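You operate a simulated robot arm through the tools that you are given. There is no shell and no other tool. Be economical: measure what you need, move in short steps, check, and stop when the job is done.

The job below is to be done with a simulated robot arm. You get a single attempt, and the scene is never put back.

Task
Put things in order on the top of the tinkering table. At the end: the orange array drive stands on top of the crushed teal can; the clear carafe stands where the cream paper wad stood; the cream paper wad stands where the orange array drive stood; the swatch cylinder with the silver cap stands where the clear carafe stood; whatever was shut is shut again. Leave all else as you found it, and nothing knocked over.

It is judged by the outcome, as a careful person would: the job done as asked, and still so three seconds after it is handed in. It fails if anything else is knocked over, pushed out of place, dropped, spilled or broken. A push-on lid holds only when it is set on centred and level and pressed home; a screw cap is set on level and turned clockwise until tight.

Robot
A 6-joint arm with a two-finger parallel gripper, fixed in place. Base frame: the origin is at the foot of the arm, x ahead of it, y to its left, z up; the work surface is at about z = 0. Readings come in mm, rad, newtons and seconds.
With the tool pointing down near the work surface it reaches from about 180 to 460 mm from the base axis. Its first joint turns from -1.222 to 1.222 rad. Payload 1.9 kg.
The TCP is the grasp point between the finger pads, 23 mm short of the fingertips. In the tool frame z runs along the fingers and y along their closing line. Largest opening 94 mm; finger width 38, thickness 10; the body of the gripper, 54 by 96 mm, starts 39 mm behind the TCP.
Orientation is that of the tool frame in the base frame, as a unit quaternion [x, y, z, w]. With the fingers straight down and closing along the base's y, the tool's x points along the base's -x, its y along +y and its z along -z.

Tools
- The arm moves only by the tool move_arm. Its argument "commands" is a list of rows, each a list of 7 numbers: the shift along the tool's x, y, z in units of 200 mm (1.0 is 200 mm), then the turn, a rotation vector about the tool's x, y, z in units of 45 degrees (1.0 is 45 degrees), then the closure, from 0 (fully open) to 1 (shut). In form: [[tx, ty, tz, wx, wy, wz, claw], ...]. A call has 1 to 10 rows; each row is the pose to reach, as a shift and turn from the pose commanded when the call began, along the tool's axes at that moment. A call with a number of a shift or a turn outside -1 to 1 is refused whole. Each row takes 0.2 s and may step no farther than 50 mm and 0.15 rad from the row before; otherwise, or with a gripper value out of range, the whole call is refused. Where a pose cannot be reached the arm comes as near as it can. A force on the tool above 40 N (or 10 N above the force at the start of the call, whichever is more), or a blocked arm, ends the call early, and 0.2 s more pass. The fingers move at their own pace (about 108 mm/s each) and stop on an object; they squeeze with about 38 N. The grip force told is the motor's: it shows also when the fingers shut on nothing. Time passes only in rows, and 0.2 s behind the last, so rows that repeat a pose let the fingers close. The reply holds the time, the measured pose of the TCP, the force on the tool along the base axes, the opening and the grip force, in the units named above and with some noise.
- Cameras (640 x 400 px; columns grow to the right, rows downward): "scene" is fixed at [51, 304.6, 434.5]; the picture's right is [-0.84, -0.54, 0.00], its down [-0.26, 0.40, -0.88] and it looks along [0.48, -0.73, -0.48] (base axes); focal length 283 px, centre (320, 200). "wrist" rides on the gripper at [87, 16, -74] in the tool frame; the picture's right is [-0.18, 0.98, 0.00], its down [-0.58, -0.11, -0.81] and it looks along [-0.79, -0.15, 0.59] (tool axes); focal length 243 px, centre (320, 200). There is no depth. A picture from a camera that has moved, and an enlarged one, comes with that camera's place and axes in the base frame and with its lens.
- grab_frame(camera): a new picture of that camera. No time passes.
- inspect(camera, box): a new picture of the part [left, top, right, bottom] of that camera's present view, enlarged. No time passes.
- hand_in(): hands the job in; it is judged then, once.

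Work in short steps. Places have to be worked out from the pictures, the camera data and where the tool is seen: move nearer, look again, correct. Check each grasp and each placing, and mend what went wrong. You have 120 turns and 76 pictures in all, those below and enlarged ones among them. Open the gripper and draw the arm clear of the work before you hand the job in, unless the task says otherwise; then end with one line.

The tools are called after "Request:" as a command line: name --pt "numbers of a row" for each row, then --argument value for the rest, lists and objects as JSON in quotes. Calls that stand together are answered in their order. move_arm: Moves the arm, as the interface text tells. Its arguments: {"type":"object","properties":{"commands":{"type":"array"}},"required":["commands"]} The other tools are called the same way: grab_frame (camera) takes a picture; inspect (camera, box) takes an enlarged picture of a part of a camera's view; hand_in () hands the job in.

At the start:

```text
clock: 0.0
tcp_pos: [347.3, -64.4, 311.1]
ee_rot: [0.001, 1.0, 0.0, 0.0]
wrist_force: [0.3, -0.4, 0.1]
opening: 93.9
gripper_force: 0.1
```

scene: 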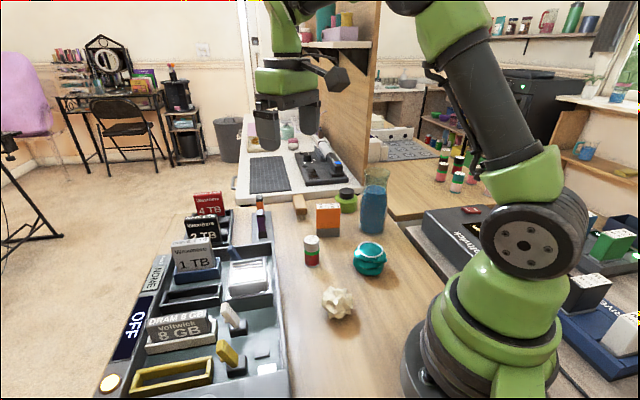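
wrist: 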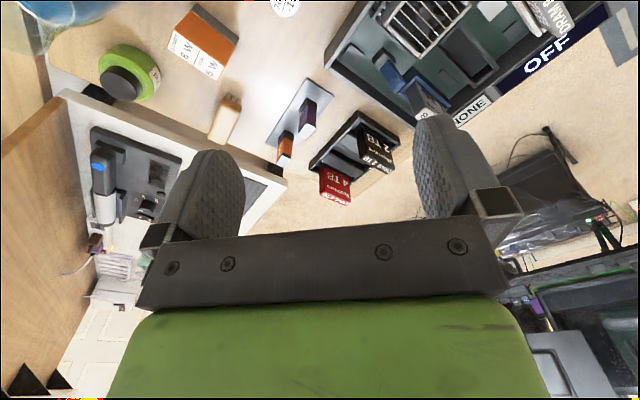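

I'll enlarge the work area to identify the objects.

Request:
inspect --camera "scene" --box '[240, 150, 440, 350]'

Request:
inspect --camera "scene" --box '[80, 170, 320, 400]'

```text
2.00 times, centred on (340, 250) of scene
camera zoom: at [51.0, 304.6, 434.5], right [-0.84, -0.54, 0.0], down [-0.26, 0.4, -0.88], along [0.48, -0.73, -0.48], focal length 566 px, centre (280, 100)
```

zoom: 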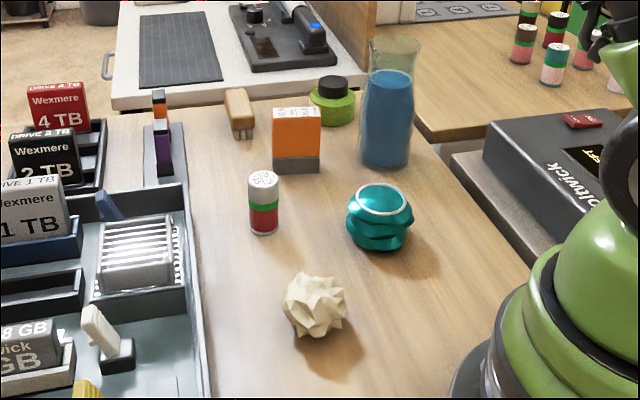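

```text
1.74 times, centred on (200, 285) of scene
camera zoom: at [51.0, 304.6, 434.5], right [-0.84, -0.54, 0.0], down [-0.26, 0.4, -0.88], along [0.48, -0.73, -0.48], focal length 492 px, centre (529, 52)
```

zoom: 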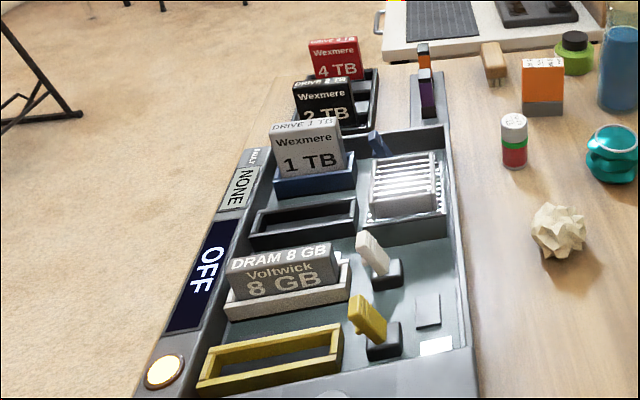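

The objects are identified: the drive is near (374,-224), the cylinder (344,-105), the can (220,-150), the wad (222,-13) and the carafe (276,-293). I'll move back so the wrist camera sees all of them.

Request:
move_arm --pt "0.18 -0.1 0.07 0 0 0 0" --pt "0.36 -0.2 0.14 0 0 0 0" --pt "0.54 -0.3 0.21 0 0 0 0" --pt "0.72 -0.4 0.28 0 0 0 0" --pt "0.72 -0.4 0.28 0 0 0 0"

Request:
grab_frame --camera "wrist"

```text
clock: 1.2
tcp_pos: [203.7, -144.4, 252.1]
ee_rot: [0.001, 1.0, 0.0, 0.0]
wrist_force: [0.0, -1.3, -0.3]
opening: 94.1
gripper_force: 0.0
```

```text
71 pictures are left
camera wrist: at [115.8, -127.6, 328.6], right [0.19, 0.98, 0.0], down [0.58, -0.11, 0.81], along [0.79, -0.15, -0.59], focal length 243 px, centre (320, 200)
```

wrist: 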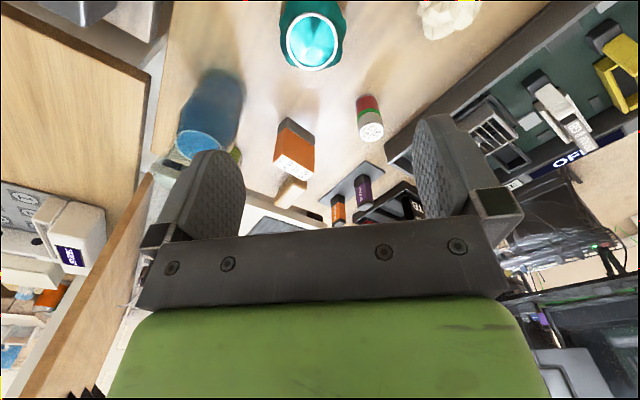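

Request:
inspect --camera "wrist" --box '[160, 0, 480, 200]'

```text
2.00 times, centred on (320, 100) of wrist
camera zoom: at [115.8, -127.6, 328.6], right [0.19, 0.98, 0.0], down [0.58, -0.11, 0.81], along [0.79, -0.15, -0.59], focal length 485 px, centre (320, 400)
```

zoom: 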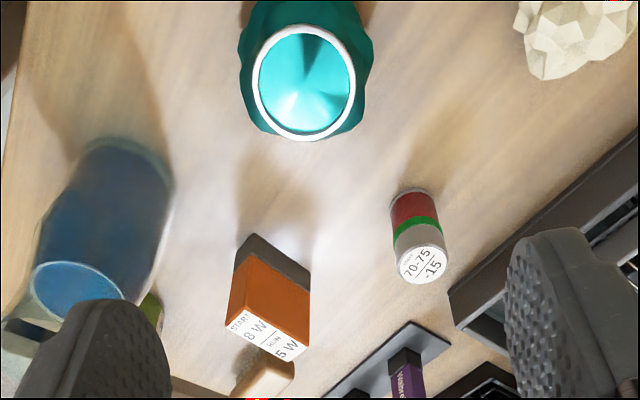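

The drive's base is about 61 × 26 mm, centred near (360,-215) with its long side along (.76,.65), and it is about 78 mm tall. I'll grasp across the long side, which keeps the camera away from the carafe. First I'll approach from above while turning.

Request:
move_arm --pt "-0.105 -0.046 0.04 0 0 0.166 0" --pt "-0.21 -0.092 0.08 0 0 0.333 0" --pt "-0.315 -0.138 0.12 0 0 0.5 0" --pt "-0.42 -0.184 0.16 0 0 0.667 0" --pt "-0.525 -0.23 0.2 0 0 0.833 0" --pt "-0.63 -0.278 0.24 0 0 1.0 0" --pt "-0.63 -0.278 0.24 0 0 1.0 0"

Request:
grab_frame --camera "wrist"

```text
clock: 2.8
tcp_pos: [327.9, -198.6, 205.9]
ee_rot: [0.384, 0.923, 0.0, 0.0]
wrist_force: [-0.8, -0.4, -0.2]
opening: 94.2
gripper_force: 0.0
```

```text
69 pictures are left
camera wrist: at [279.0, -127.0, 280.6], right [0.83, 0.56, 0.0], down [0.33, -0.49, 0.81], along [0.45, -0.67, -0.59], focal length 243 px, centre (320, 200)
```

wrist: 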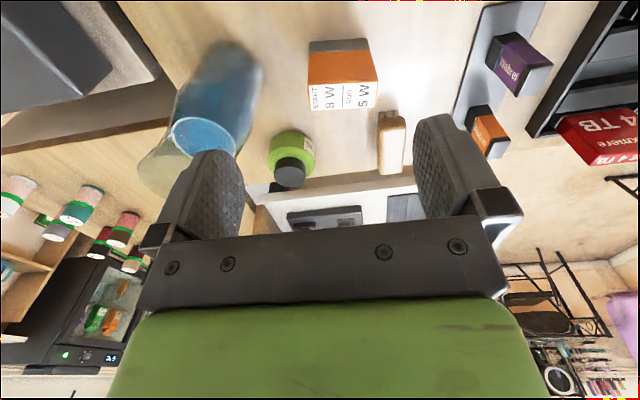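

The second view agrees: the drive's centre is about (362,-214), its long side is at 39.5° and its height about 78 mm. I'll align over it and descend to z≈48.

Request:
move_arm --pt "-0.09 0.033 0.12 0 0 0.118 0" --pt "-0.175 0.067 0.3 0 0 0.118 0" --pt "-0.175 0.067 0.48 0 0 0.118 0" --pt "-0.175 0.067 0.6 0 0 0.118 0" --pt "-0.175 0.067 0.7 0 0 0.118 0" --pt "-0.175 0.067 0.79 0 0 0.118 0" --pt "-0.175 0.067 0.79 0 0 0.118 0"

Request:
grab_frame --camera "wrist"

Request:
grab_frame --camera "scene"

```text
clock: 4.4
tcp_pos: [362.1, -215.1, 48.3]
ee_rot: [0.426, 0.905, 0.0, 0.001]
wrist_force: [0.3, 0.1, -0.6]
opening: 93.9
gripper_force: 0.1
```

```text
68 pictures are left
camera wrist: at [319.5, -137.8, 123.1], right [0.87, 0.48, 0.0], down [0.29, -0.52, 0.81], along [0.39, -0.71, -0.59], focal length 243 px, centre (320, 200)
```

wrist: 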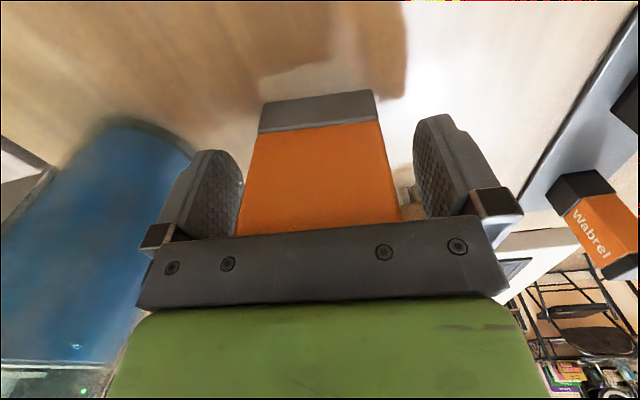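

```text
67 pictures are left
```

scene: 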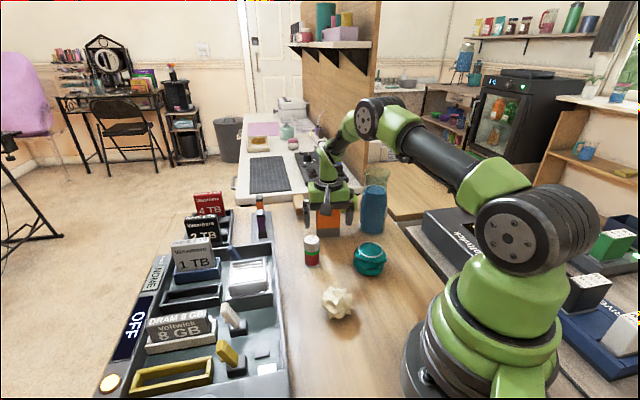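

The fingers straddle the drive and the drive sits slightly toward the left finger. I'll nudge 3 mm and about 2° to suit, then close.

Request:
move_arm --pt "0 -0.015 0 0 0 0.045 0" --pt "0 -0.015 0 0 0 0.045 0.2" --pt "0 -0.015 0 0 0 0.045 1" --pt "0 -0.015 0 0 0 0.045 1" --pt "0 -0.015 0 0 0 0.045 1"

Request:
grab_frame --camera "wrist"

```text
clock: 5.6
tcp_pos: [361.0, -216.7, 47.7]
ee_rot: [0.442, 0.897, 0.0, 0.001]
wrist_force: [-0.3, -0.2, 1.6]
opening: 60.0
gripper_force: 38.1
```

```text
66 pictures are left
camera wrist: at [320.3, -138.2, 123.3], right [0.89, 0.45, 0.0], down [0.27, -0.53, 0.81], along [0.37, -0.72, -0.59], focal length 243 px, centre (320, 200)
```

wrist: 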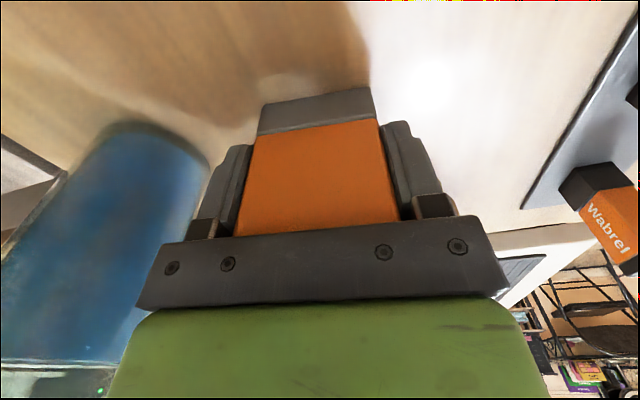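

The grip is solid at 60 mm. I'll lift straight up.

Request:
move_arm --pt "0 0 -0.05 0 0 0 1" --pt "0 0 -0.2 0 0 0 1" --pt "0 0 -0.4 0 0 0 1" --pt "0 0 -0.6 0 0 0 1" --pt "0 0 -0.6 0 0 0 1"

Request:
grab_frame --camera "wrist"

```text
clock: 6.8
tcp_pos: [361.3, -216.1, 167.6]
ee_rot: [0.442, 0.897, 0.0, 0.001]
wrist_force: [0.2, -0.3, -0.3]
opening: 59.8
gripper_force: 37.8
```

```text
65 pictures are left
camera wrist: at [320.8, -137.6, 242.3], right [0.89, 0.45, 0.0], down [0.27, -0.53, 0.81], along [0.37, -0.72, -0.59], focal length 243 px, centre (320, 200)
```

wrist: 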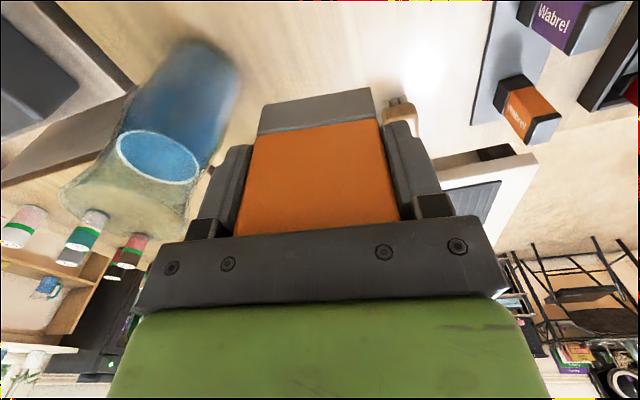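

It's held firmly, so I'll carry it above the can, staying high, and look.

Request:
move_arm --pt "0.168 -0.093 0 0 0 0 1" --pt "0.336 -0.187 0 0 0 0 1" --pt "0.504 -0.28 0 0 0 0 1" --pt "0.672 -0.373 0 0 0 0 1" --pt "0.672 -0.373 0 0 0 0 1"

Request:
grab_frame --camera "wrist"

Request:
inspect --camera "scene" --box '[290, 150, 450, 310]'

```text
clock: 8.0
tcp_pos: [220.1, -155.3, 167.6]
ee_rot: [0.441, 0.897, 0.0, 0.001]
wrist_force: [0.1, -0.3, -1.6]
opening: 59.5
gripper_force: 37.8
```

```text
64 pictures are left
camera wrist: at [179.2, -77.1, 242.2], right [0.89, 0.45, 0.0], down [0.27, -0.53, 0.81], along [0.37, -0.72, -0.59], focal length 243 px, centre (320, 200)
```

wrist: 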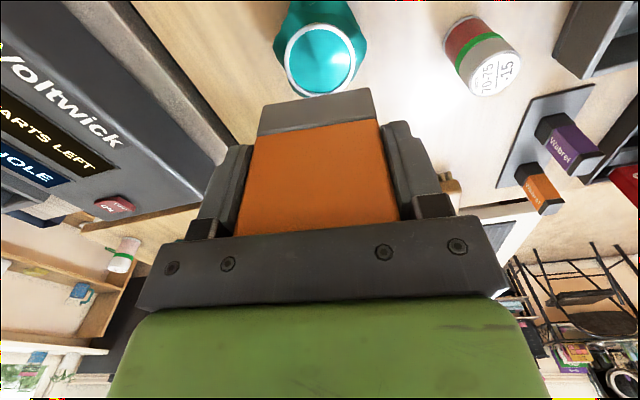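

```text
2.50 times, centred on (370, 230) of scene
camera zoom: at [51.0, 304.7, 434.5], right [-0.84, -0.54, 0.0], down [-0.26, 0.4, -0.88], along [0.48, -0.73, -0.48], focal length 708 px, centre (195, 125)
```

zoom: 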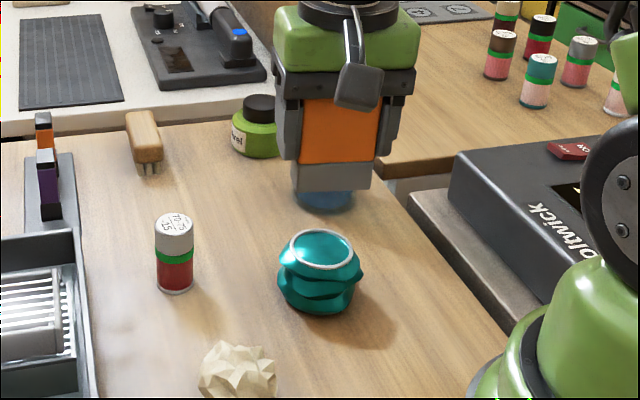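

The can's rim is centred near (219.5,-152.5) at z≈51, so the drive is nearly over it. I'll descend to about 6 mm above and check.

Request:
move_arm --pt "0.005 0.004 0.1 0 0 0 1" --pt "0.005 0.004 0.2 0 0 0 1" --pt "0.005 0.004 0.26 0 0 0 1" --pt "0.005 0.004 0.31 0 0 0 1" --pt "0.005 0.004 0.31 0 0 0 1"

Request:
inspect --camera "scene" --box '[310, 190, 430, 290]'

Request:
grab_frame --camera "wrist"

```text
clock: 9.2
tcp_pos: [220.0, -154.0, 105.5]
ee_rot: [0.442, 0.897, 0.0, 0.0]
wrist_force: [0.1, 0.1, -1.6]
opening: 59.5
gripper_force: 37.8
```

```text
4.00 times, centred on (370, 240) of scene
camera zoom: at [51.0, 304.6, 434.5], right [-0.84, -0.54, 0.0], down [-0.26, 0.4, -0.88], along [0.48, -0.73, -0.48], focal length 1132 px, centre (120, 40)
```

zoom: 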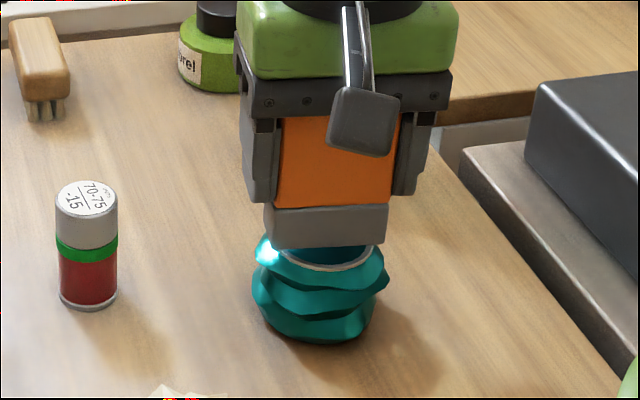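

```text
61 pictures are left
camera wrist: at [179.5, -75.5, 180.2], right [0.89, 0.45, 0.0], down [0.27, -0.53, 0.81], along [0.37, -0.72, -0.59], focal length 243 px, centre (320, 200)
```

wrist: 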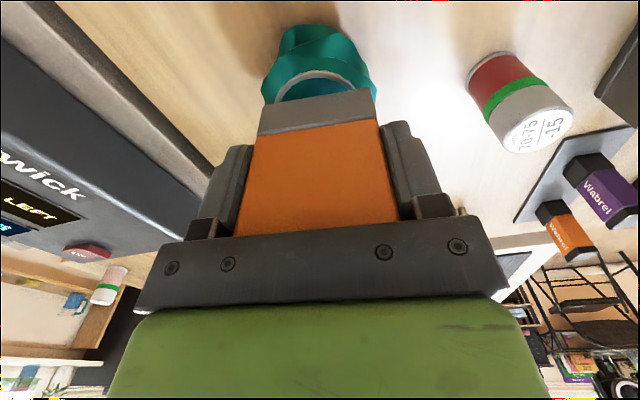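

The rim looks about 3 mm toward the tool's +y and slightly forward of the drive. I'll correct that and lower gently.

Request:
move_arm --pt "-0.01 0.0125 0 0 0 0 1" --pt "-0.01 0.0125 0.015 0 0 0 1" --pt "-0.01 0.0125 0.022 0 0 0 1" --pt "-0.01 0.0125 0.027 0 0 0 1"

Request:
inspect --camera "scene" --box '[330, 210, 410, 280]'

```text
clock: 10.2
tcp_pos: [222.9, -154.2, 100.3]
ee_rot: [0.441, 0.897, 0.0, 0.0]
wrist_force: [-0.4, -0.3, -0.2]
opening: 59.9
gripper_force: 38.3
```

```text
5.71 times, centred on (370, 245) of scene
camera zoom: at [51.0, 304.6, 434.5], right [-0.84, -0.54, 0.0], down [-0.26, 0.4, -0.88], along [0.48, -0.73, -0.48], focal length 1618 px, centre (34, -57)
```

zoom: 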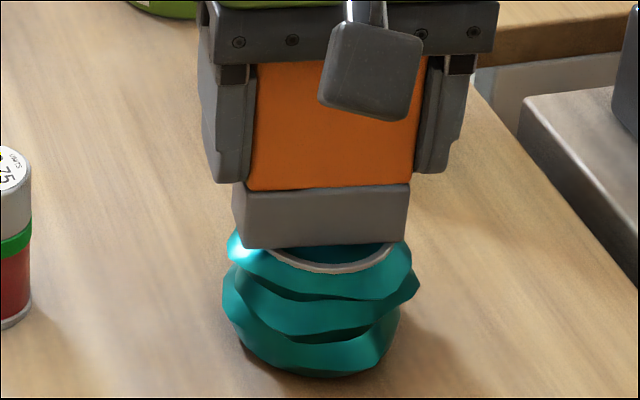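

It's well centred left to right and there's no contact yet. I'll go down in 1 mm steps.

Request:
move_arm --pt "0 0 0.005 0 0 0 1" --pt "0 0 0.01 0 0 0 1"

```text
clock: 10.8
tcp_pos: [222.8, -154.9, 99.4]
ee_rot: [0.442, 0.897, 0.0, 0.001]
wrist_force: [-1.8, 1.7, 32.4]
opening: 59.8
gripper_force: 38.0
```

Contact at z≈99. I'll ease off 0.8 mm and then look.

Request:
move_arm --pt "0 0 -0.004 0 0 0 1" --pt "0 0 -0.004 0 0 0 1"

Request:
inspect --camera "scene" --box '[330, 210, 410, 280]'

Request:
inspect --camera "wrist" --box '[220, 0, 420, 200]'

```text
clock: 11.4
tcp_pos: [221.9, -155.3, 99.1]
ee_rot: [0.442, 0.897, 0.0, 0.001]
wrist_force: [2.5, -0.7, 17.1]
opening: 59.7
gripper_force: 38.4
```

```text
5.71 times, centred on (370, 245) of scene
camera zoom: at [51.0, 304.7, 434.5], right [-0.84, -0.54, 0.0], down [-0.26, 0.4, -0.88], along [0.48, -0.73, -0.48], focal length 1618 px, centre (34, -57)
```

zoom: 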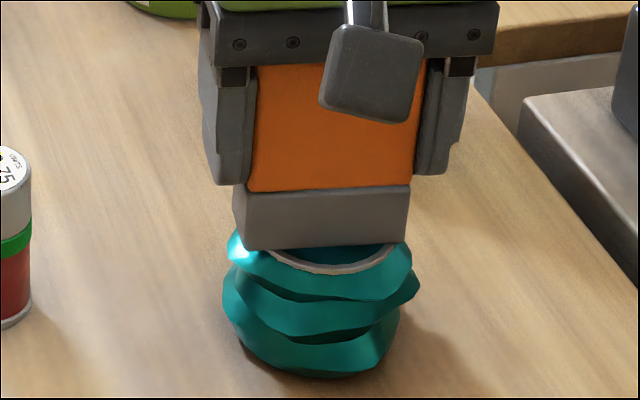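

```text
2.00 times, centred on (320, 100) of wrist
camera zoom: at [182.2, -76.2, 174.2], right [0.89, 0.45, 0.0], down [0.27, -0.53, 0.81], along [0.37, -0.72, -0.59], focal length 485 px, centre (320, 400)
```

zoom: 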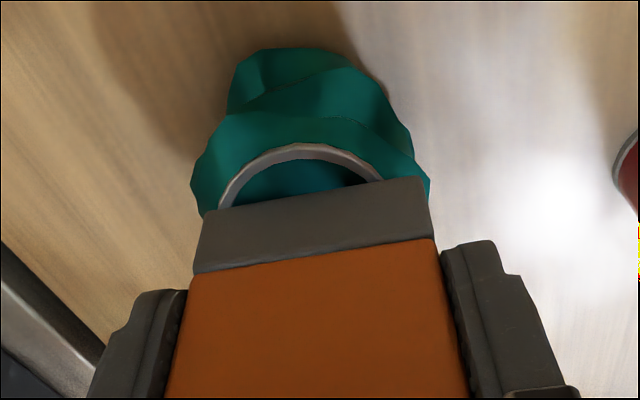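

The chord geometry shows the drive centred on the rim fore and aft, and within about 3 mm sideways. I'll unload a bit more and open partway, gently.

Request:
move_arm --pt "0 0 -0.002 0 0 0 0.3" --pt "0 0 -0.002 0 0 0 0.15" --pt "0 0 -0.002 0 0 0 0.0" --pt "0 0 -0.002 0 0 0 0.0"

Request:
inspect --camera "scene" --box '[330, 190, 410, 280]'

Request:
grab_frame --camera "wrist"

```text
clock: 12.4
tcp_pos: [222.0, -155.5, 99.8]
ee_rot: [0.442, 0.897, 0.0, 0.0]
wrist_force: [0.7, -0.2, 0.0]
opening: 94.0
gripper_force: 0.0
```

```text
4.44 times, centred on (370, 235) of scene
camera zoom: at [51.0, 304.6, 434.5], right [-0.84, -0.54, 0.0], down [-0.26, 0.4, -0.88], along [0.48, -0.73, -0.48], focal length 1258 px, centre (98, 44)
```

zoom: 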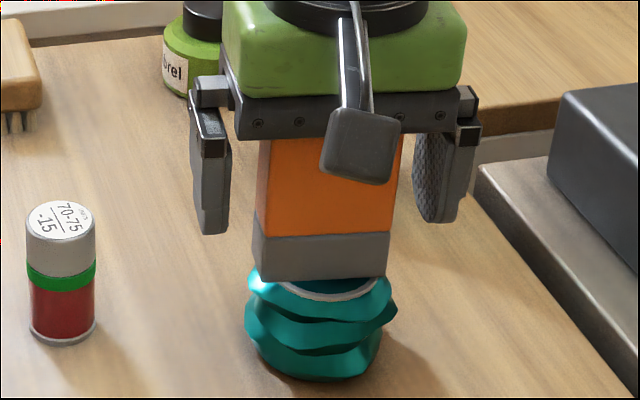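

```text
56 pictures are left
camera wrist: at [181.9, -76.0, 174.5], right [0.89, 0.45, 0.0], down [0.27, -0.53, 0.81], along [0.37, -0.72, -0.59], focal length 243 px, centre (320, 200)
```

wrist: 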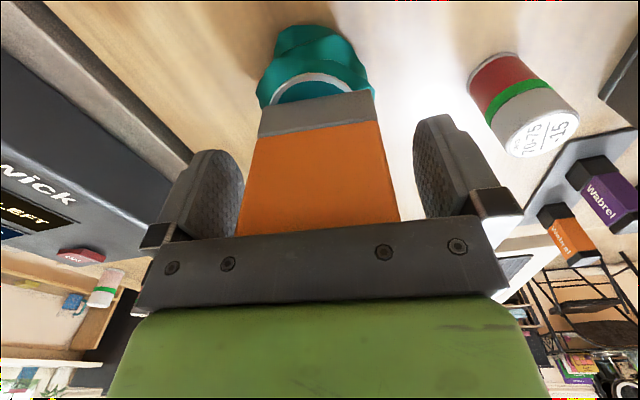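

The drive stands upright on the can. I'll retreat straight up, then go over the wad.

Request:
move_arm --pt "0 0 -0.1 0 0 0 0" --pt "0 0 -0.3 0 0 0 0" --pt "0 0 -0.5 0 0 0 0" --pt "0.14 0.108 -0.5 0 0 0 0" --pt "0.28 0.216 -0.5 0 0 0 0" --pt "0.42 0.325 -0.45 0 0 0 0" --pt "0.564 0.433 -0.35 0 0 0 0" --pt "0.564 0.433 -0.2 0 0 0 0" --pt "0.564 0.433 -0.1 0 0 0 0" --pt "0.564 0.433 -0.1 0 0 0 0"

Request:
grab_frame --camera "wrist"

Request:
grab_frame --camera "scene"

```text
clock: 14.6
tcp_pos: [221.8, -12.4, 120.8]
ee_rot: [0.441, 0.897, 0.0, 0.001]
wrist_force: [-0.8, -0.5, -1.2]
opening: 93.9
gripper_force: 0.1
```

```text
55 pictures are left
camera wrist: at [182.2, 66.6, 195.1], right [0.89, 0.45, 0.0], down [0.27, -0.53, 0.81], along [0.37, -0.72, -0.59], focal length 243 px, centre (320, 200)
```

wrist: 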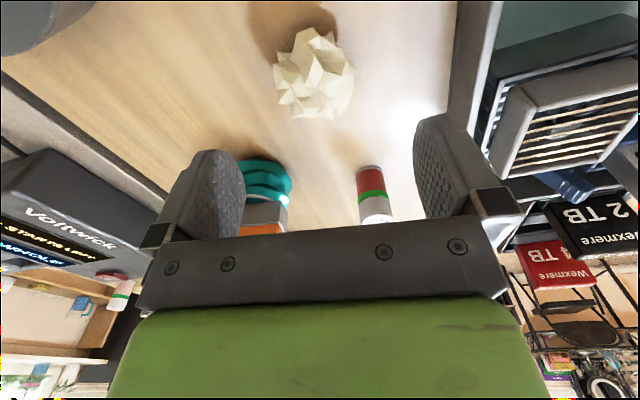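

```text
54 pictures are left
```

scene: 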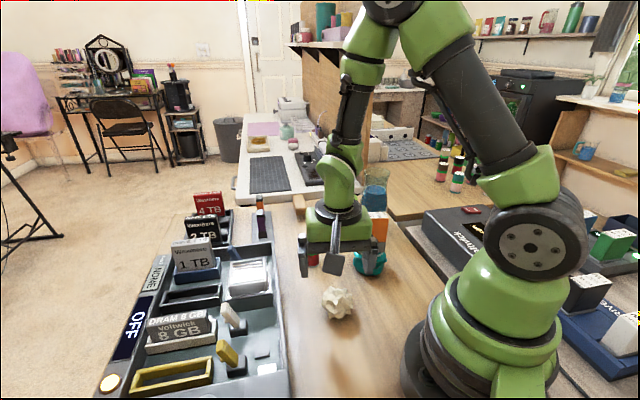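

The wad's centre is about (217,-10.5) and it's about 56 mm across. I'll lower around it to z≈28 and close.

Request:
move_arm --pt "0.018 -0.013 0.2 0 0 0 0" --pt "0.018 -0.013 0.38 0 0 0 0" --pt "0.018 -0.013 0.464 0 0 0 0" --pt "0.018 -0.013 0.464 0 0 0 0.25" --pt "0.018 -0.013 0.464 0 0 0 0.35" --pt "0.018 -0.013 0.464 0 0 0 0.45" --pt "0.018 -0.013 0.464 0 0 0 0.6" --pt "0.018 -0.013 0.464 0 0 0 1" --pt "0.018 -0.013 0.464 0 0 0 1"

Request:
grab_frame --camera "wrist"

```text
clock: 16.6
tcp_pos: [219.5, -10.7, 27.1]
ee_rot: [0.441, 0.897, 0.0, 0.0]
wrist_force: [0.3, 0.4, 0.1]
opening: 52.8
gripper_force: 37.8
```

```text
53 pictures are left
camera wrist: at [178.3, 68.0, 102.9], right [0.89, 0.45, 0.0], down [0.27, -0.53, 0.81], along [0.37, -0.72, -0.59], focal length 243 px, centre (320, 200)
```

wrist: 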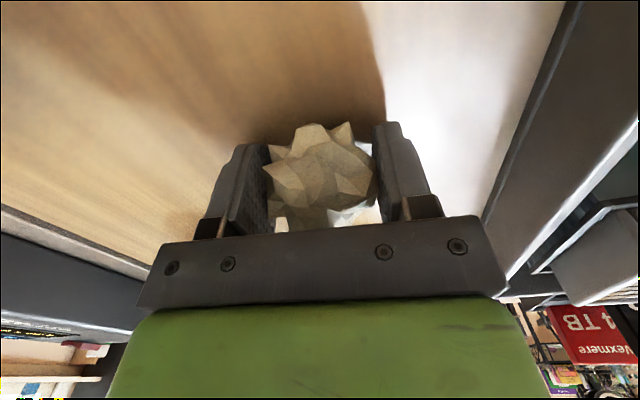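

The wad is gripped at 52.8 mm. I'll lift it high and carry it toward the old drive spot.

Request:
move_arm --pt "0 0 -0.15 0 0 0 1" --pt "0 0 -0.35 0 0 0 1" --pt "0 0 -0.55 0 0 0 1" --pt "0 0 -0.75 0 0 0 1" --pt "-0.22 -0.015 -0.75 0 0 0 1" --pt "-0.44 -0.03 -0.75 0 0 0 1" --pt "-0.66 -0.045 -0.75 0 0 0 1" --pt "-0.88 -0.06 -0.75 0 0 0 1" --pt "-0.99 -0.06 -0.75 0 0 0 1" --pt "-0.99 -0.06 -0.75 0 0 0 1"

Request:
grab_frame --camera "scene"

```text
clock: 18.8
tcp_pos: [328.5, -176.2, 176.7]
ee_rot: [0.442, 0.897, 0.001, 0.0]
wrist_force: [-0.4, 0.4, 0.4]
opening: 52.8
gripper_force: 38.1
```

```text
52 pictures are left
```

scene: 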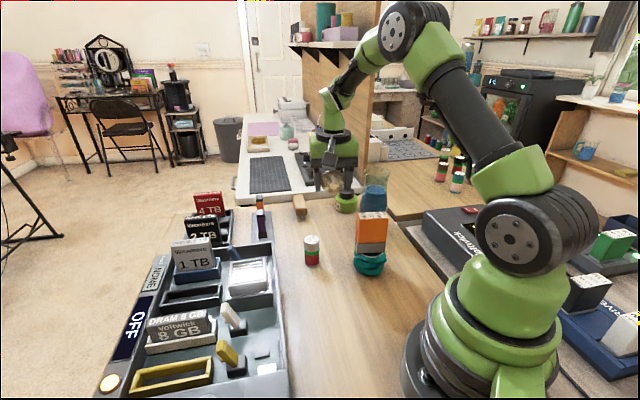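

All is well and the drive is still standing. I'll move over the drive's old spot (361,-215) and lower.

Request:
move_arm --pt "-0.13 0.006 0 0 0 0 1" --pt "-0.253 0.013 0 0 0 0 1" --pt "-0.253 0.013 0.2 0 0 0 1" --pt "-0.253 0.013 0.4 0 0 0 1" --pt "-0.253 0.013 0.6 0 0 0 1" --pt "-0.253 0.013 0.68 0 0 0 1" --pt "-0.253 0.013 0.72 0 0 0 1" --pt "-0.253 0.013 0.735 0 0 0 1" --pt "-0.253 0.013 0.742 0 0 0 1"

Request:
grab_frame --camera "wrist"

```text
clock: 20.8
tcp_pos: [361.3, -213.7, 29.5]
ee_rot: [0.442, 0.897, 0.0, 0.0]
wrist_force: [0.1, -0.7, -0.3]
opening: 53.5
gripper_force: 37.6
```

```text
51 pictures are left
camera wrist: at [321.9, -135.1, 103.5], right [0.89, 0.45, 0.0], down [0.27, -0.53, 0.81], along [0.37, -0.72, -0.59], focal length 243 px, centre (320, 200)
```

wrist: 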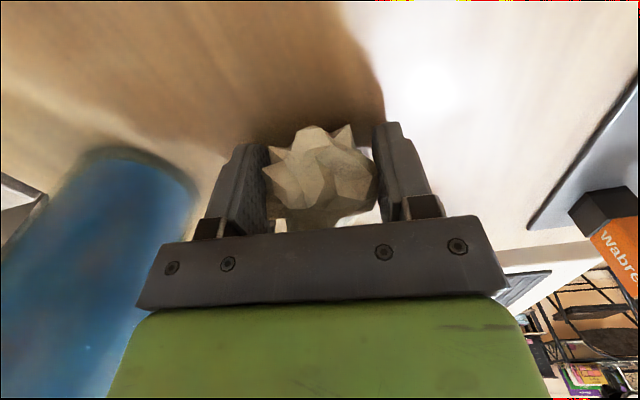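

It's just above the table, so I'll lower in 1 mm steps until it touches.

Request:
move_arm --pt "0 0 0.005 0 0 0 1" --pt "0 0 0.01 0 0 0 1"

```text
clock: 21.4
tcp_pos: [361.4, -214.3, 26.3]
ee_rot: [0.442, 0.897, 0.0, 0.0]
wrist_force: [0.0, 0.3, -0.7]
opening: 53.2
gripper_force: 38.0
```

Request:
move_arm --pt "0 0 0.004 0 0 0 1" --pt "0 0 0.007 0 0 0 1"

```text
clock: 22.0
tcp_pos: [362.7, -213.7, 25.7]
ee_rot: [0.442, 0.897, 0.001, 0.002]
wrist_force: [-2.1, 1.3, 11.2]
opening: 53.2
gripper_force: 37.7
```

The wad has touched down with about 11 N. I'll ease off slightly and open.

Request:
move_arm --pt "0 0 -0.002 0 0 0 1" --pt "0 0 -0.002 0 0 0 0.4" --pt "0 0 -0.002 0 0 0 0.2" --pt "0 0 -0.002 0 0 0 0" --pt "0 0 -0.002 0 0 0 0"

Request:
grab_frame --camera "wrist"

```text
clock: 23.2
tcp_pos: [362.6, -213.3, 26.8]
ee_rot: [0.44, 0.898, 0.0, 0.0]
wrist_force: [-0.1, 0.5, 0.1]
opening: 94.3
gripper_force: 0.1
```

```text
50 pictures are left
camera wrist: at [321.9, -135.2, 100.6], right [0.89, 0.45, 0.0], down [0.27, -0.53, 0.81], along [0.37, -0.72, -0.59], focal length 243 px, centre (320, 200)
```

wrist: 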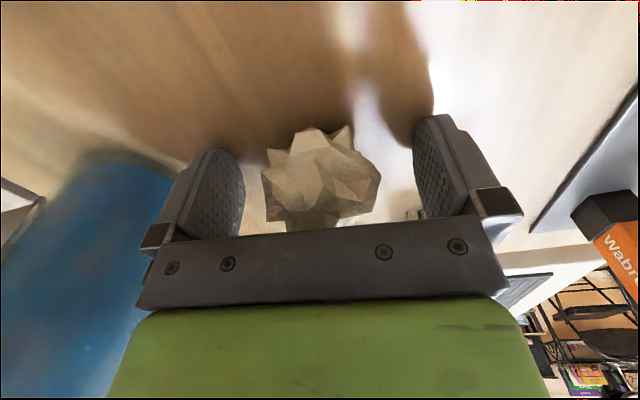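

The wad is standing free on the drive's old spot. I'll go straight up and then over the carafe to examine it.

Request:
move_arm --pt "0 0 -0.15 0 0 0 0" --pt "0 0 -0.37 0 0 0 0" --pt "0 0 -0.6 0 0 0 0" --pt "0 0 -0.82 0 0 0 0" --pt "0 0 -0.99 0 0 0 0" --pt "-0.015 -0.2 -0.99 0 0 0 0" --pt "-0.03 -0.4 -0.99 0 0 0 0" --pt "-0.044 -0.605 -0.99 0 0 0 0" --pt "-0.044 -0.605 -0.99 0 0 0 0"

Request:
grab_frame --camera "wrist"

Request:
inspect --camera "scene" --box '[290, 130, 450, 290]'

```text
clock: 25.2
tcp_pos: [271.4, -294.0, 223.9]
ee_rot: [0.442, 0.897, 0.0, 0.0]
wrist_force: [0.0, 0.7, -0.3]
opening: 94.2
gripper_force: 0.1
```

```text
49 pictures are left
camera wrist: at [231.5, -215.1, 298.6], right [0.89, 0.45, 0.0], down [0.27, -0.53, 0.81], along [0.37, -0.72, -0.59], focal length 243 px, centre (320, 200)
```

wrist: 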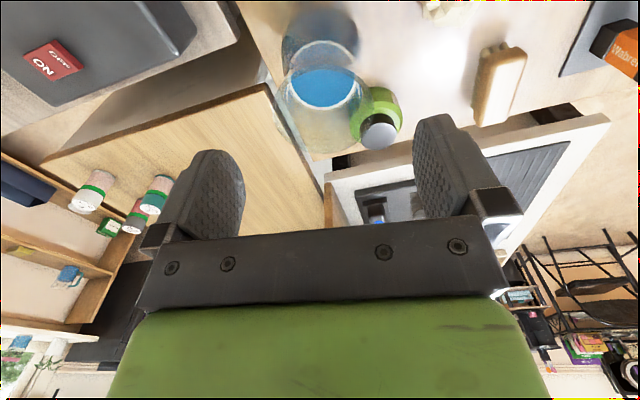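

```text
2.50 times, centred on (370, 210) of scene
camera zoom: at [51.0, 304.6, 434.5], right [-0.84, -0.54, 0.0], down [-0.26, 0.4, -0.88], along [0.48, -0.73, -0.48], focal length 708 px, centre (195, 175)
```

zoom: 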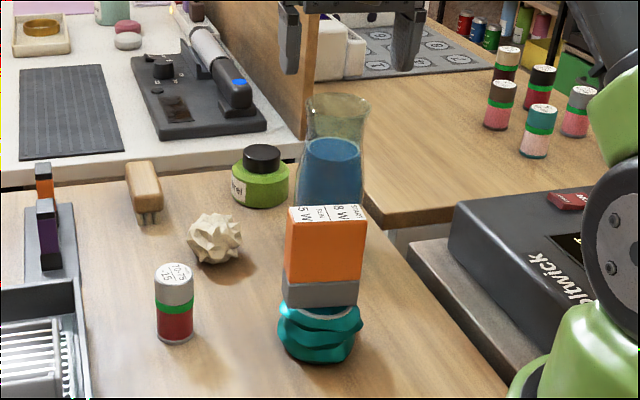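

Request:
inspect --camera "wrist" --box '[250, 0, 420, 170]'

Request:
inspect --camera "scene" --box '[345, 150, 405, 210]'

```text
2.35 times, centred on (335, 85) of wrist
camera zoom: at [231.5, -215.1, 298.6], right [0.89, 0.45, 0.0], down [0.27, -0.53, 0.81], along [0.37, -0.72, -0.59], focal length 571 px, centre (285, 471)
```

zoom: 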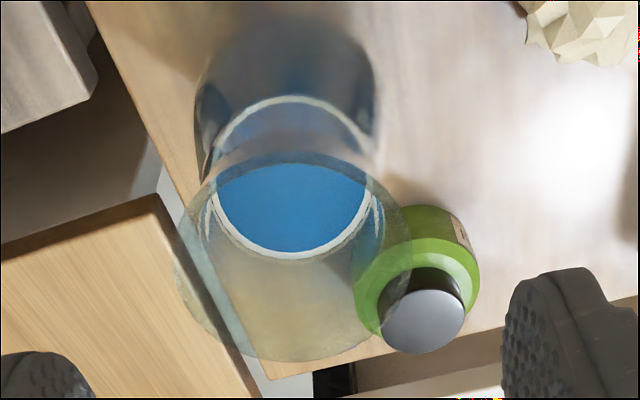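

```text
6.67 times, centred on (375, 180) of scene
camera zoom: at [51.0, 304.6, 434.5], right [-0.84, -0.54, 0.0], down [-0.26, 0.4, -0.88], along [0.48, -0.73, -0.48], focal length 1887 px, centre (-47, 333)
```

zoom: 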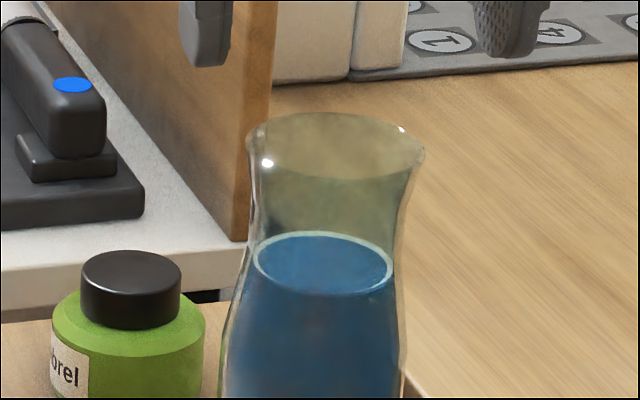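

The carafe's rim is centred near (272.5,-289.8) at z≈169 with a diameter of about 62 mm. The body is about 60 mm at z 108 and widens below. I'll centre over it and come down partway with the fingers around the rim.

Request:
move_arm --pt "0.014 0.016 0 0 0 0 0" --pt "0.014 0.016 0.1 0 0 0 0" --pt "0.014 0.016 0.2 0 0 0 0" --pt "0.014 0.016 0.3 0 0 0 0" --pt "0.014 0.016 0.3 0 0 0 0.1" --pt "0.014 0.016 0.3 0 0 0 0.15"

Request:
grab_frame --camera "wrist"

Request:
inspect --camera "scene" --box '[330, 130, 430, 230]'

```text
clock: 26.6
tcp_pos: [272.5, -290.1, 164.3]
ee_rot: [0.442, 0.897, 0.0, 0.0]
wrist_force: [0.8, -0.5, -0.6]
opening: 79.8
gripper_force: 0.0
```

```text
45 pictures are left
camera wrist: at [231.8, -211.8, 238.3], right [0.89, 0.45, 0.0], down [0.27, -0.53, 0.81], along [0.37, -0.72, -0.59], focal length 243 px, centre (320, 200)
```

wrist: 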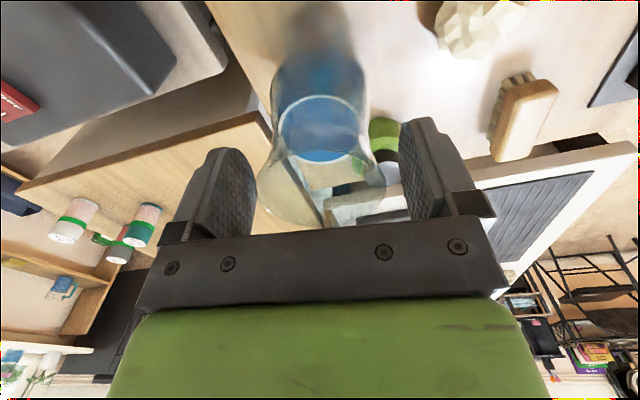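

```text
4.00 times, centred on (380, 180) of scene
camera zoom: at [51.0, 304.6, 434.5], right [-0.84, -0.54, 0.0], down [-0.26, 0.4, -0.88], along [0.48, -0.73, -0.48], focal length 1132 px, centre (80, 280)
```

zoom: 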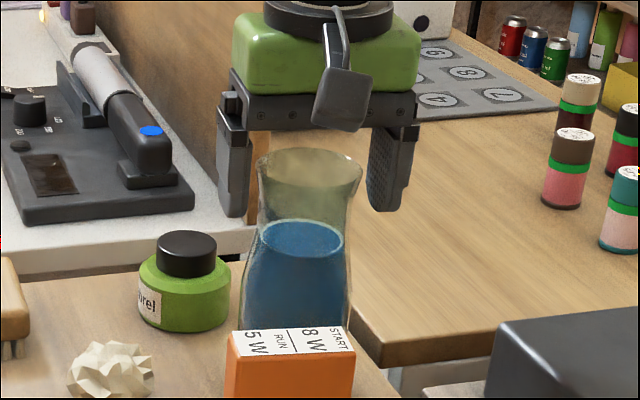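

The rim sits centred between the fingers in both views. I'll descend to TCP z≈135 and close gently.

Request:
move_arm --pt "0 0 0.05 0 0 0 0.15" --pt "0 0 0.1 0 0 0 0.15" --pt "0 0 0.13 0 0 0 0.15" --pt "0 0 0.147 0 0 0 0.15" --pt "0 0 0.147 0 0 0 0.25"

Request:
inspect --camera "scene" --box '[330, 130, 430, 230]'

Request:
grab_frame --camera "wrist"

```text
clock: 27.8
tcp_pos: [272.6, -290.4, 133.7]
ee_rot: [0.441, 0.897, -0.001, 0.0]
wrist_force: [0.2, -0.3, 0.3]
opening: 70.3
gripper_force: 0.2
```

```text
4.00 times, centred on (380, 180) of scene
camera zoom: at [51.0, 304.6, 434.5], right [-0.84, -0.54, 0.0], down [-0.26, 0.4, -0.88], along [0.48, -0.73, -0.48], focal length 1132 px, centre (80, 280)
```

zoom: 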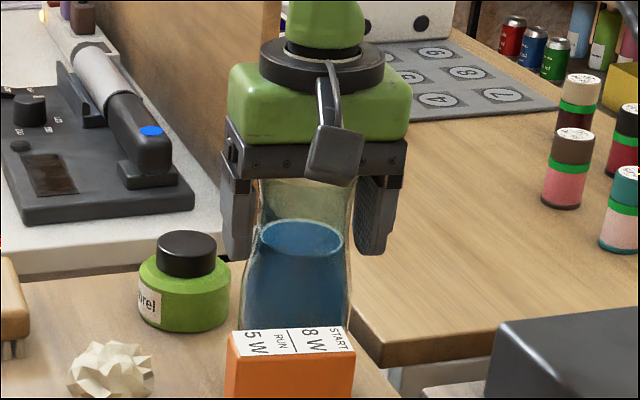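

```text
42 pictures are left
camera wrist: at [232.3, -211.6, 208.9], right [0.89, 0.45, 0.0], down [0.27, -0.53, 0.81], along [0.37, -0.72, -0.59], focal length 243 px, centre (320, 200)
```

wrist: 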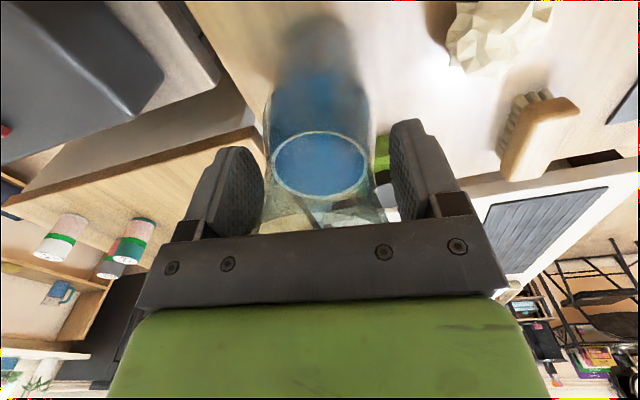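

It fits and there's no palm contact. I'll close in small increments and then grip.

Request:
move_arm --pt "0 0 0 0 0 0 0.28" --pt "0 0 0 0 0 0 0.31" --pt "0 0 0 0 0 0 0.34" --pt "0 0 0 0 0 0 0.38" --pt "0 0 0 0 0 0 0.42" --pt "0 0 0 0 0 0 0.5" --pt "0 0 0 0 0 0 1" --pt "0 0 0 0 0 0 1"

Request:
inspect --camera "scene" --box '[330, 130, 430, 230]'

```text
clock: 29.6
tcp_pos: [272.9, -291.6, 134.6]
ee_rot: [0.442, 0.897, 0.0, 0.0]
wrist_force: [-1.6, -0.7, -0.4]
opening: 62.4
gripper_force: 38.3
```

```text
4.00 times, centred on (380, 180) of scene
camera zoom: at [51.0, 304.6, 434.5], right [-0.84, -0.54, 0.0], down [-0.26, 0.4, -0.88], along [0.48, -0.73, -0.48], focal length 1132 px, centre (80, 280)
```

zoom: 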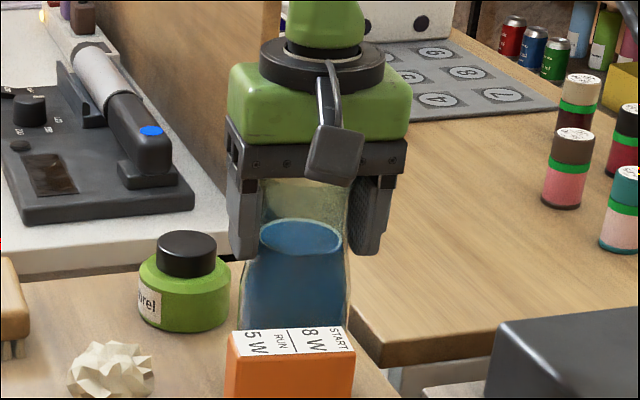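

Gripped at 62.4 mm, so the carafe's original centre is about (272.5,-290.5). I'll lift slowly, straight up.

Request:
move_arm --pt "0 0 -0.02 0 0 0 1" --pt "0 0 -0.06 0 0 0 1" --pt "0 0 -0.12 0 0 0 1" --pt "0 0 -0.2 0 0 0 1" --pt "0 0 -0.28 0 0 0 1" --pt "0 0 -0.36 0 0 0 1" --pt "0 0 -0.44 0 0 0 1" --pt "0 0 -0.5 0 0 0 1" --pt "0 0 -0.52 0 0 0 1" --pt "0 0 -0.52 0 0 0 1"

Request:
grab_frame --camera "scene"

Request:
grab_frame --camera "wrist"

```text
clock: 31.8
tcp_pos: [272.6, -289.9, 237.9]
ee_rot: [0.442, 0.897, 0.0, 0.0]
wrist_force: [-0.1, -0.5, -4.8]
opening: 62.7
gripper_force: 39.0
```

```text
40 pictures are left
```

scene: 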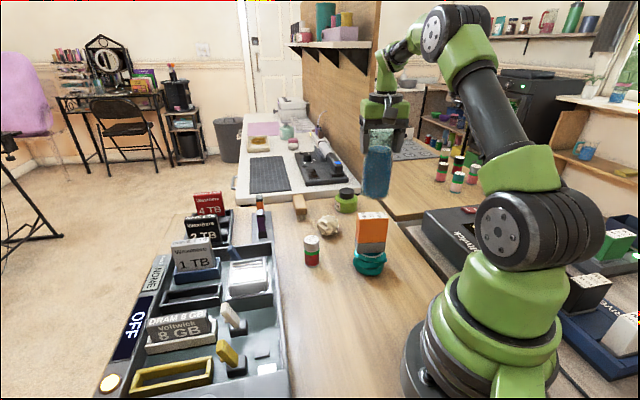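

```text
39 pictures are left
camera wrist: at [231.9, -211.5, 312.9], right [0.89, 0.45, 0.0], down [0.27, -0.53, 0.81], along [0.37, -0.72, -0.59], focal length 243 px, centre (320, 200)
```

wrist: 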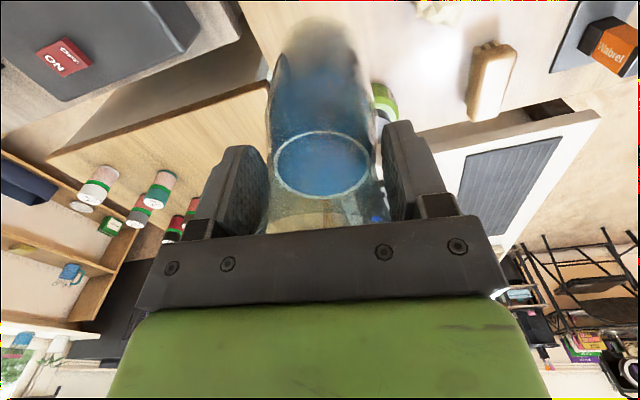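

The carafe is upright and held (about 0.5 kg). I'll carry it around the drive and can by way of (315,-225), (325,-150) and (290,-60), at moderate speed.

Request:
move_arm --pt "0.043 0.122 0 0 0 0 1" --pt "0.086 0.244 0 0 0 0 1" --pt "0.129 0.366 0 0 0 0 1" --pt "0.218 0.455 0 0 0 0 1" --pt "0.307 0.545 0 0 0 0 1" --pt "0.396 0.634 0 0 0 0 1" --pt "0.512 0.668 0 0 0 0 1" --pt "0.628 0.702 0 0 0 0 1" --pt "0.743 0.736 0 0 0 0 1" --pt "0.859 0.77 0 0 0 0 1"

Request:
grab_frame --camera "scene"

```text
clock: 34.0
tcp_pos: [289.3, -59.7, 238.8]
ee_rot: [0.441, 0.897, 0.001, 0.001]
wrist_force: [0.4, 0.3, -5.2]
opening: 62.7
gripper_force: 38.2
```

```text
38 pictures are left
```

scene: 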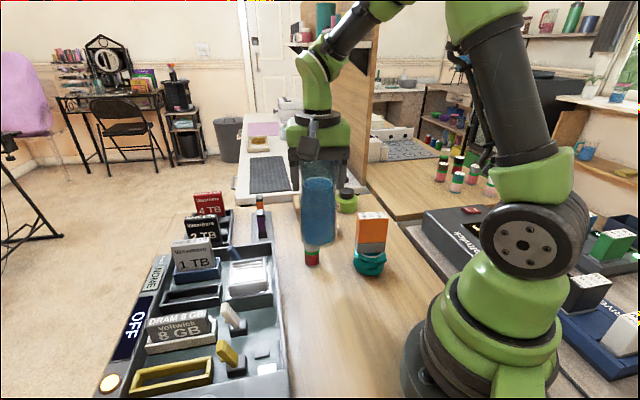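

Now I'll move over the wad's old spot (217,-10.5) and lower to about 8 mm above the table.

Request:
move_arm --pt "0.104 -0.034 0 0 0 0 1" --pt "0.208 -0.068 0 0 0 0 1" --pt "0.312 -0.103 0 0 0 0 1" --pt "0.415 -0.137 0 0 0 0 1" --pt "0.415 -0.137 0.09 0 0 0 1" --pt "0.415 -0.137 0.19 0 0 0 1" --pt "0.415 -0.137 0.29 0 0 0 1" --pt "0.415 -0.137 0.38 0 0 0 1" --pt "0.415 -0.137 0.45 0 0 0 1" --pt "0.415 -0.137 0.48 0 0 0 1"

Request:
grab_frame --camera "scene"

```text
clock: 36.2
tcp_pos: [218.1, -10.4, 141.3]
ee_rot: [0.442, 0.897, 0.0, 0.0]
wrist_force: [-0.5, 0.0, -5.1]
opening: 62.6
gripper_force: 38.0
```

```text
37 pictures are left
```

scene: 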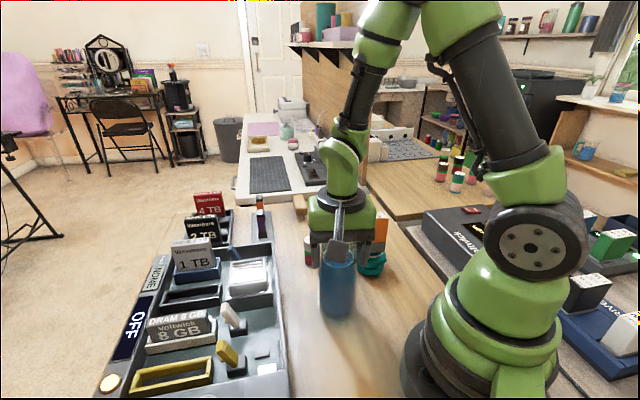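

It's on position and about 7 mm up. I'll lower in small steps to touch.

Request:
move_arm --pt "0 0 0.012 0 0 0 1" --pt "0 0 0.022 0 0 0 1" --pt "0 0 0.03 0 0 0 1"

```text
clock: 37.0
tcp_pos: [217.7, -11.4, 135.1]
ee_rot: [0.441, 0.897, 0.0, 0.001]
wrist_force: [0.4, 0.4, -4.7]
opening: 62.6
gripper_force: 37.8
```

Request:
move_arm --pt "0 0 0.005 0 0 0 1" --pt "0 0 0.008 0 0 0 1"

```text
clock: 37.6
tcp_pos: [216.3, -12.0, 134.9]
ee_rot: [0.442, 0.897, 0.0, 0.0]
wrist_force: [-0.8, 0.2, -4.9]
opening: 62.7
gripper_force: 37.7
```

Request:
move_arm --pt "0 0 0.005 0 0 0 1" --pt "0 0 0.008 0 0 0 1"

```text
clock: 38.2
tcp_pos: [218.3, -11.4, 134.5]
ee_rot: [0.442, 0.897, 0.0, 0.001]
wrist_force: [-4.6, -2.5, 20.5]
opening: 62.6
gripper_force: 38.5
```

It's touching now. I'll ease off and open slowly.

Request:
move_arm --pt "0 0 -0.003 0 0 0 1" --pt "0 0 -0.003 0 0 0 0.32" --pt "0 0 -0.003 0 0 0 0.25" --pt "0 0 -0.003 0 0 0 0.12" --pt "0 0 -0.003 0 0 0 0.05" --pt "0 0 -0.003 0 0 0 0.05"

Request:
grab_frame --camera "wrist"

Request:
grab_frame --camera "scene"

```text
clock: 39.6
tcp_pos: [216.8, -10.2, 134.3]
ee_rot: [0.442, 0.897, 0.0, 0.0]
wrist_force: [0.5, -0.5, 0.5]
opening: 89.3
gripper_force: 0.2
```

```text
36 pictures are left
camera wrist: at [177.0, 67.5, 208.7], right [0.89, 0.45, 0.0], down [0.27, -0.53, 0.81], along [0.37, -0.72, -0.59], focal length 243 px, centre (320, 200)
```

wrist: 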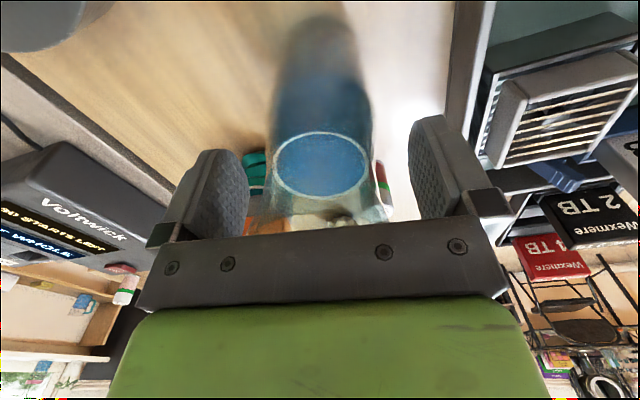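

```text
35 pictures are left
```

scene: 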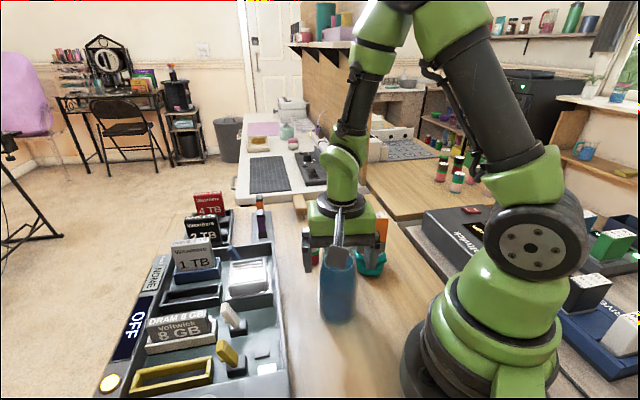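

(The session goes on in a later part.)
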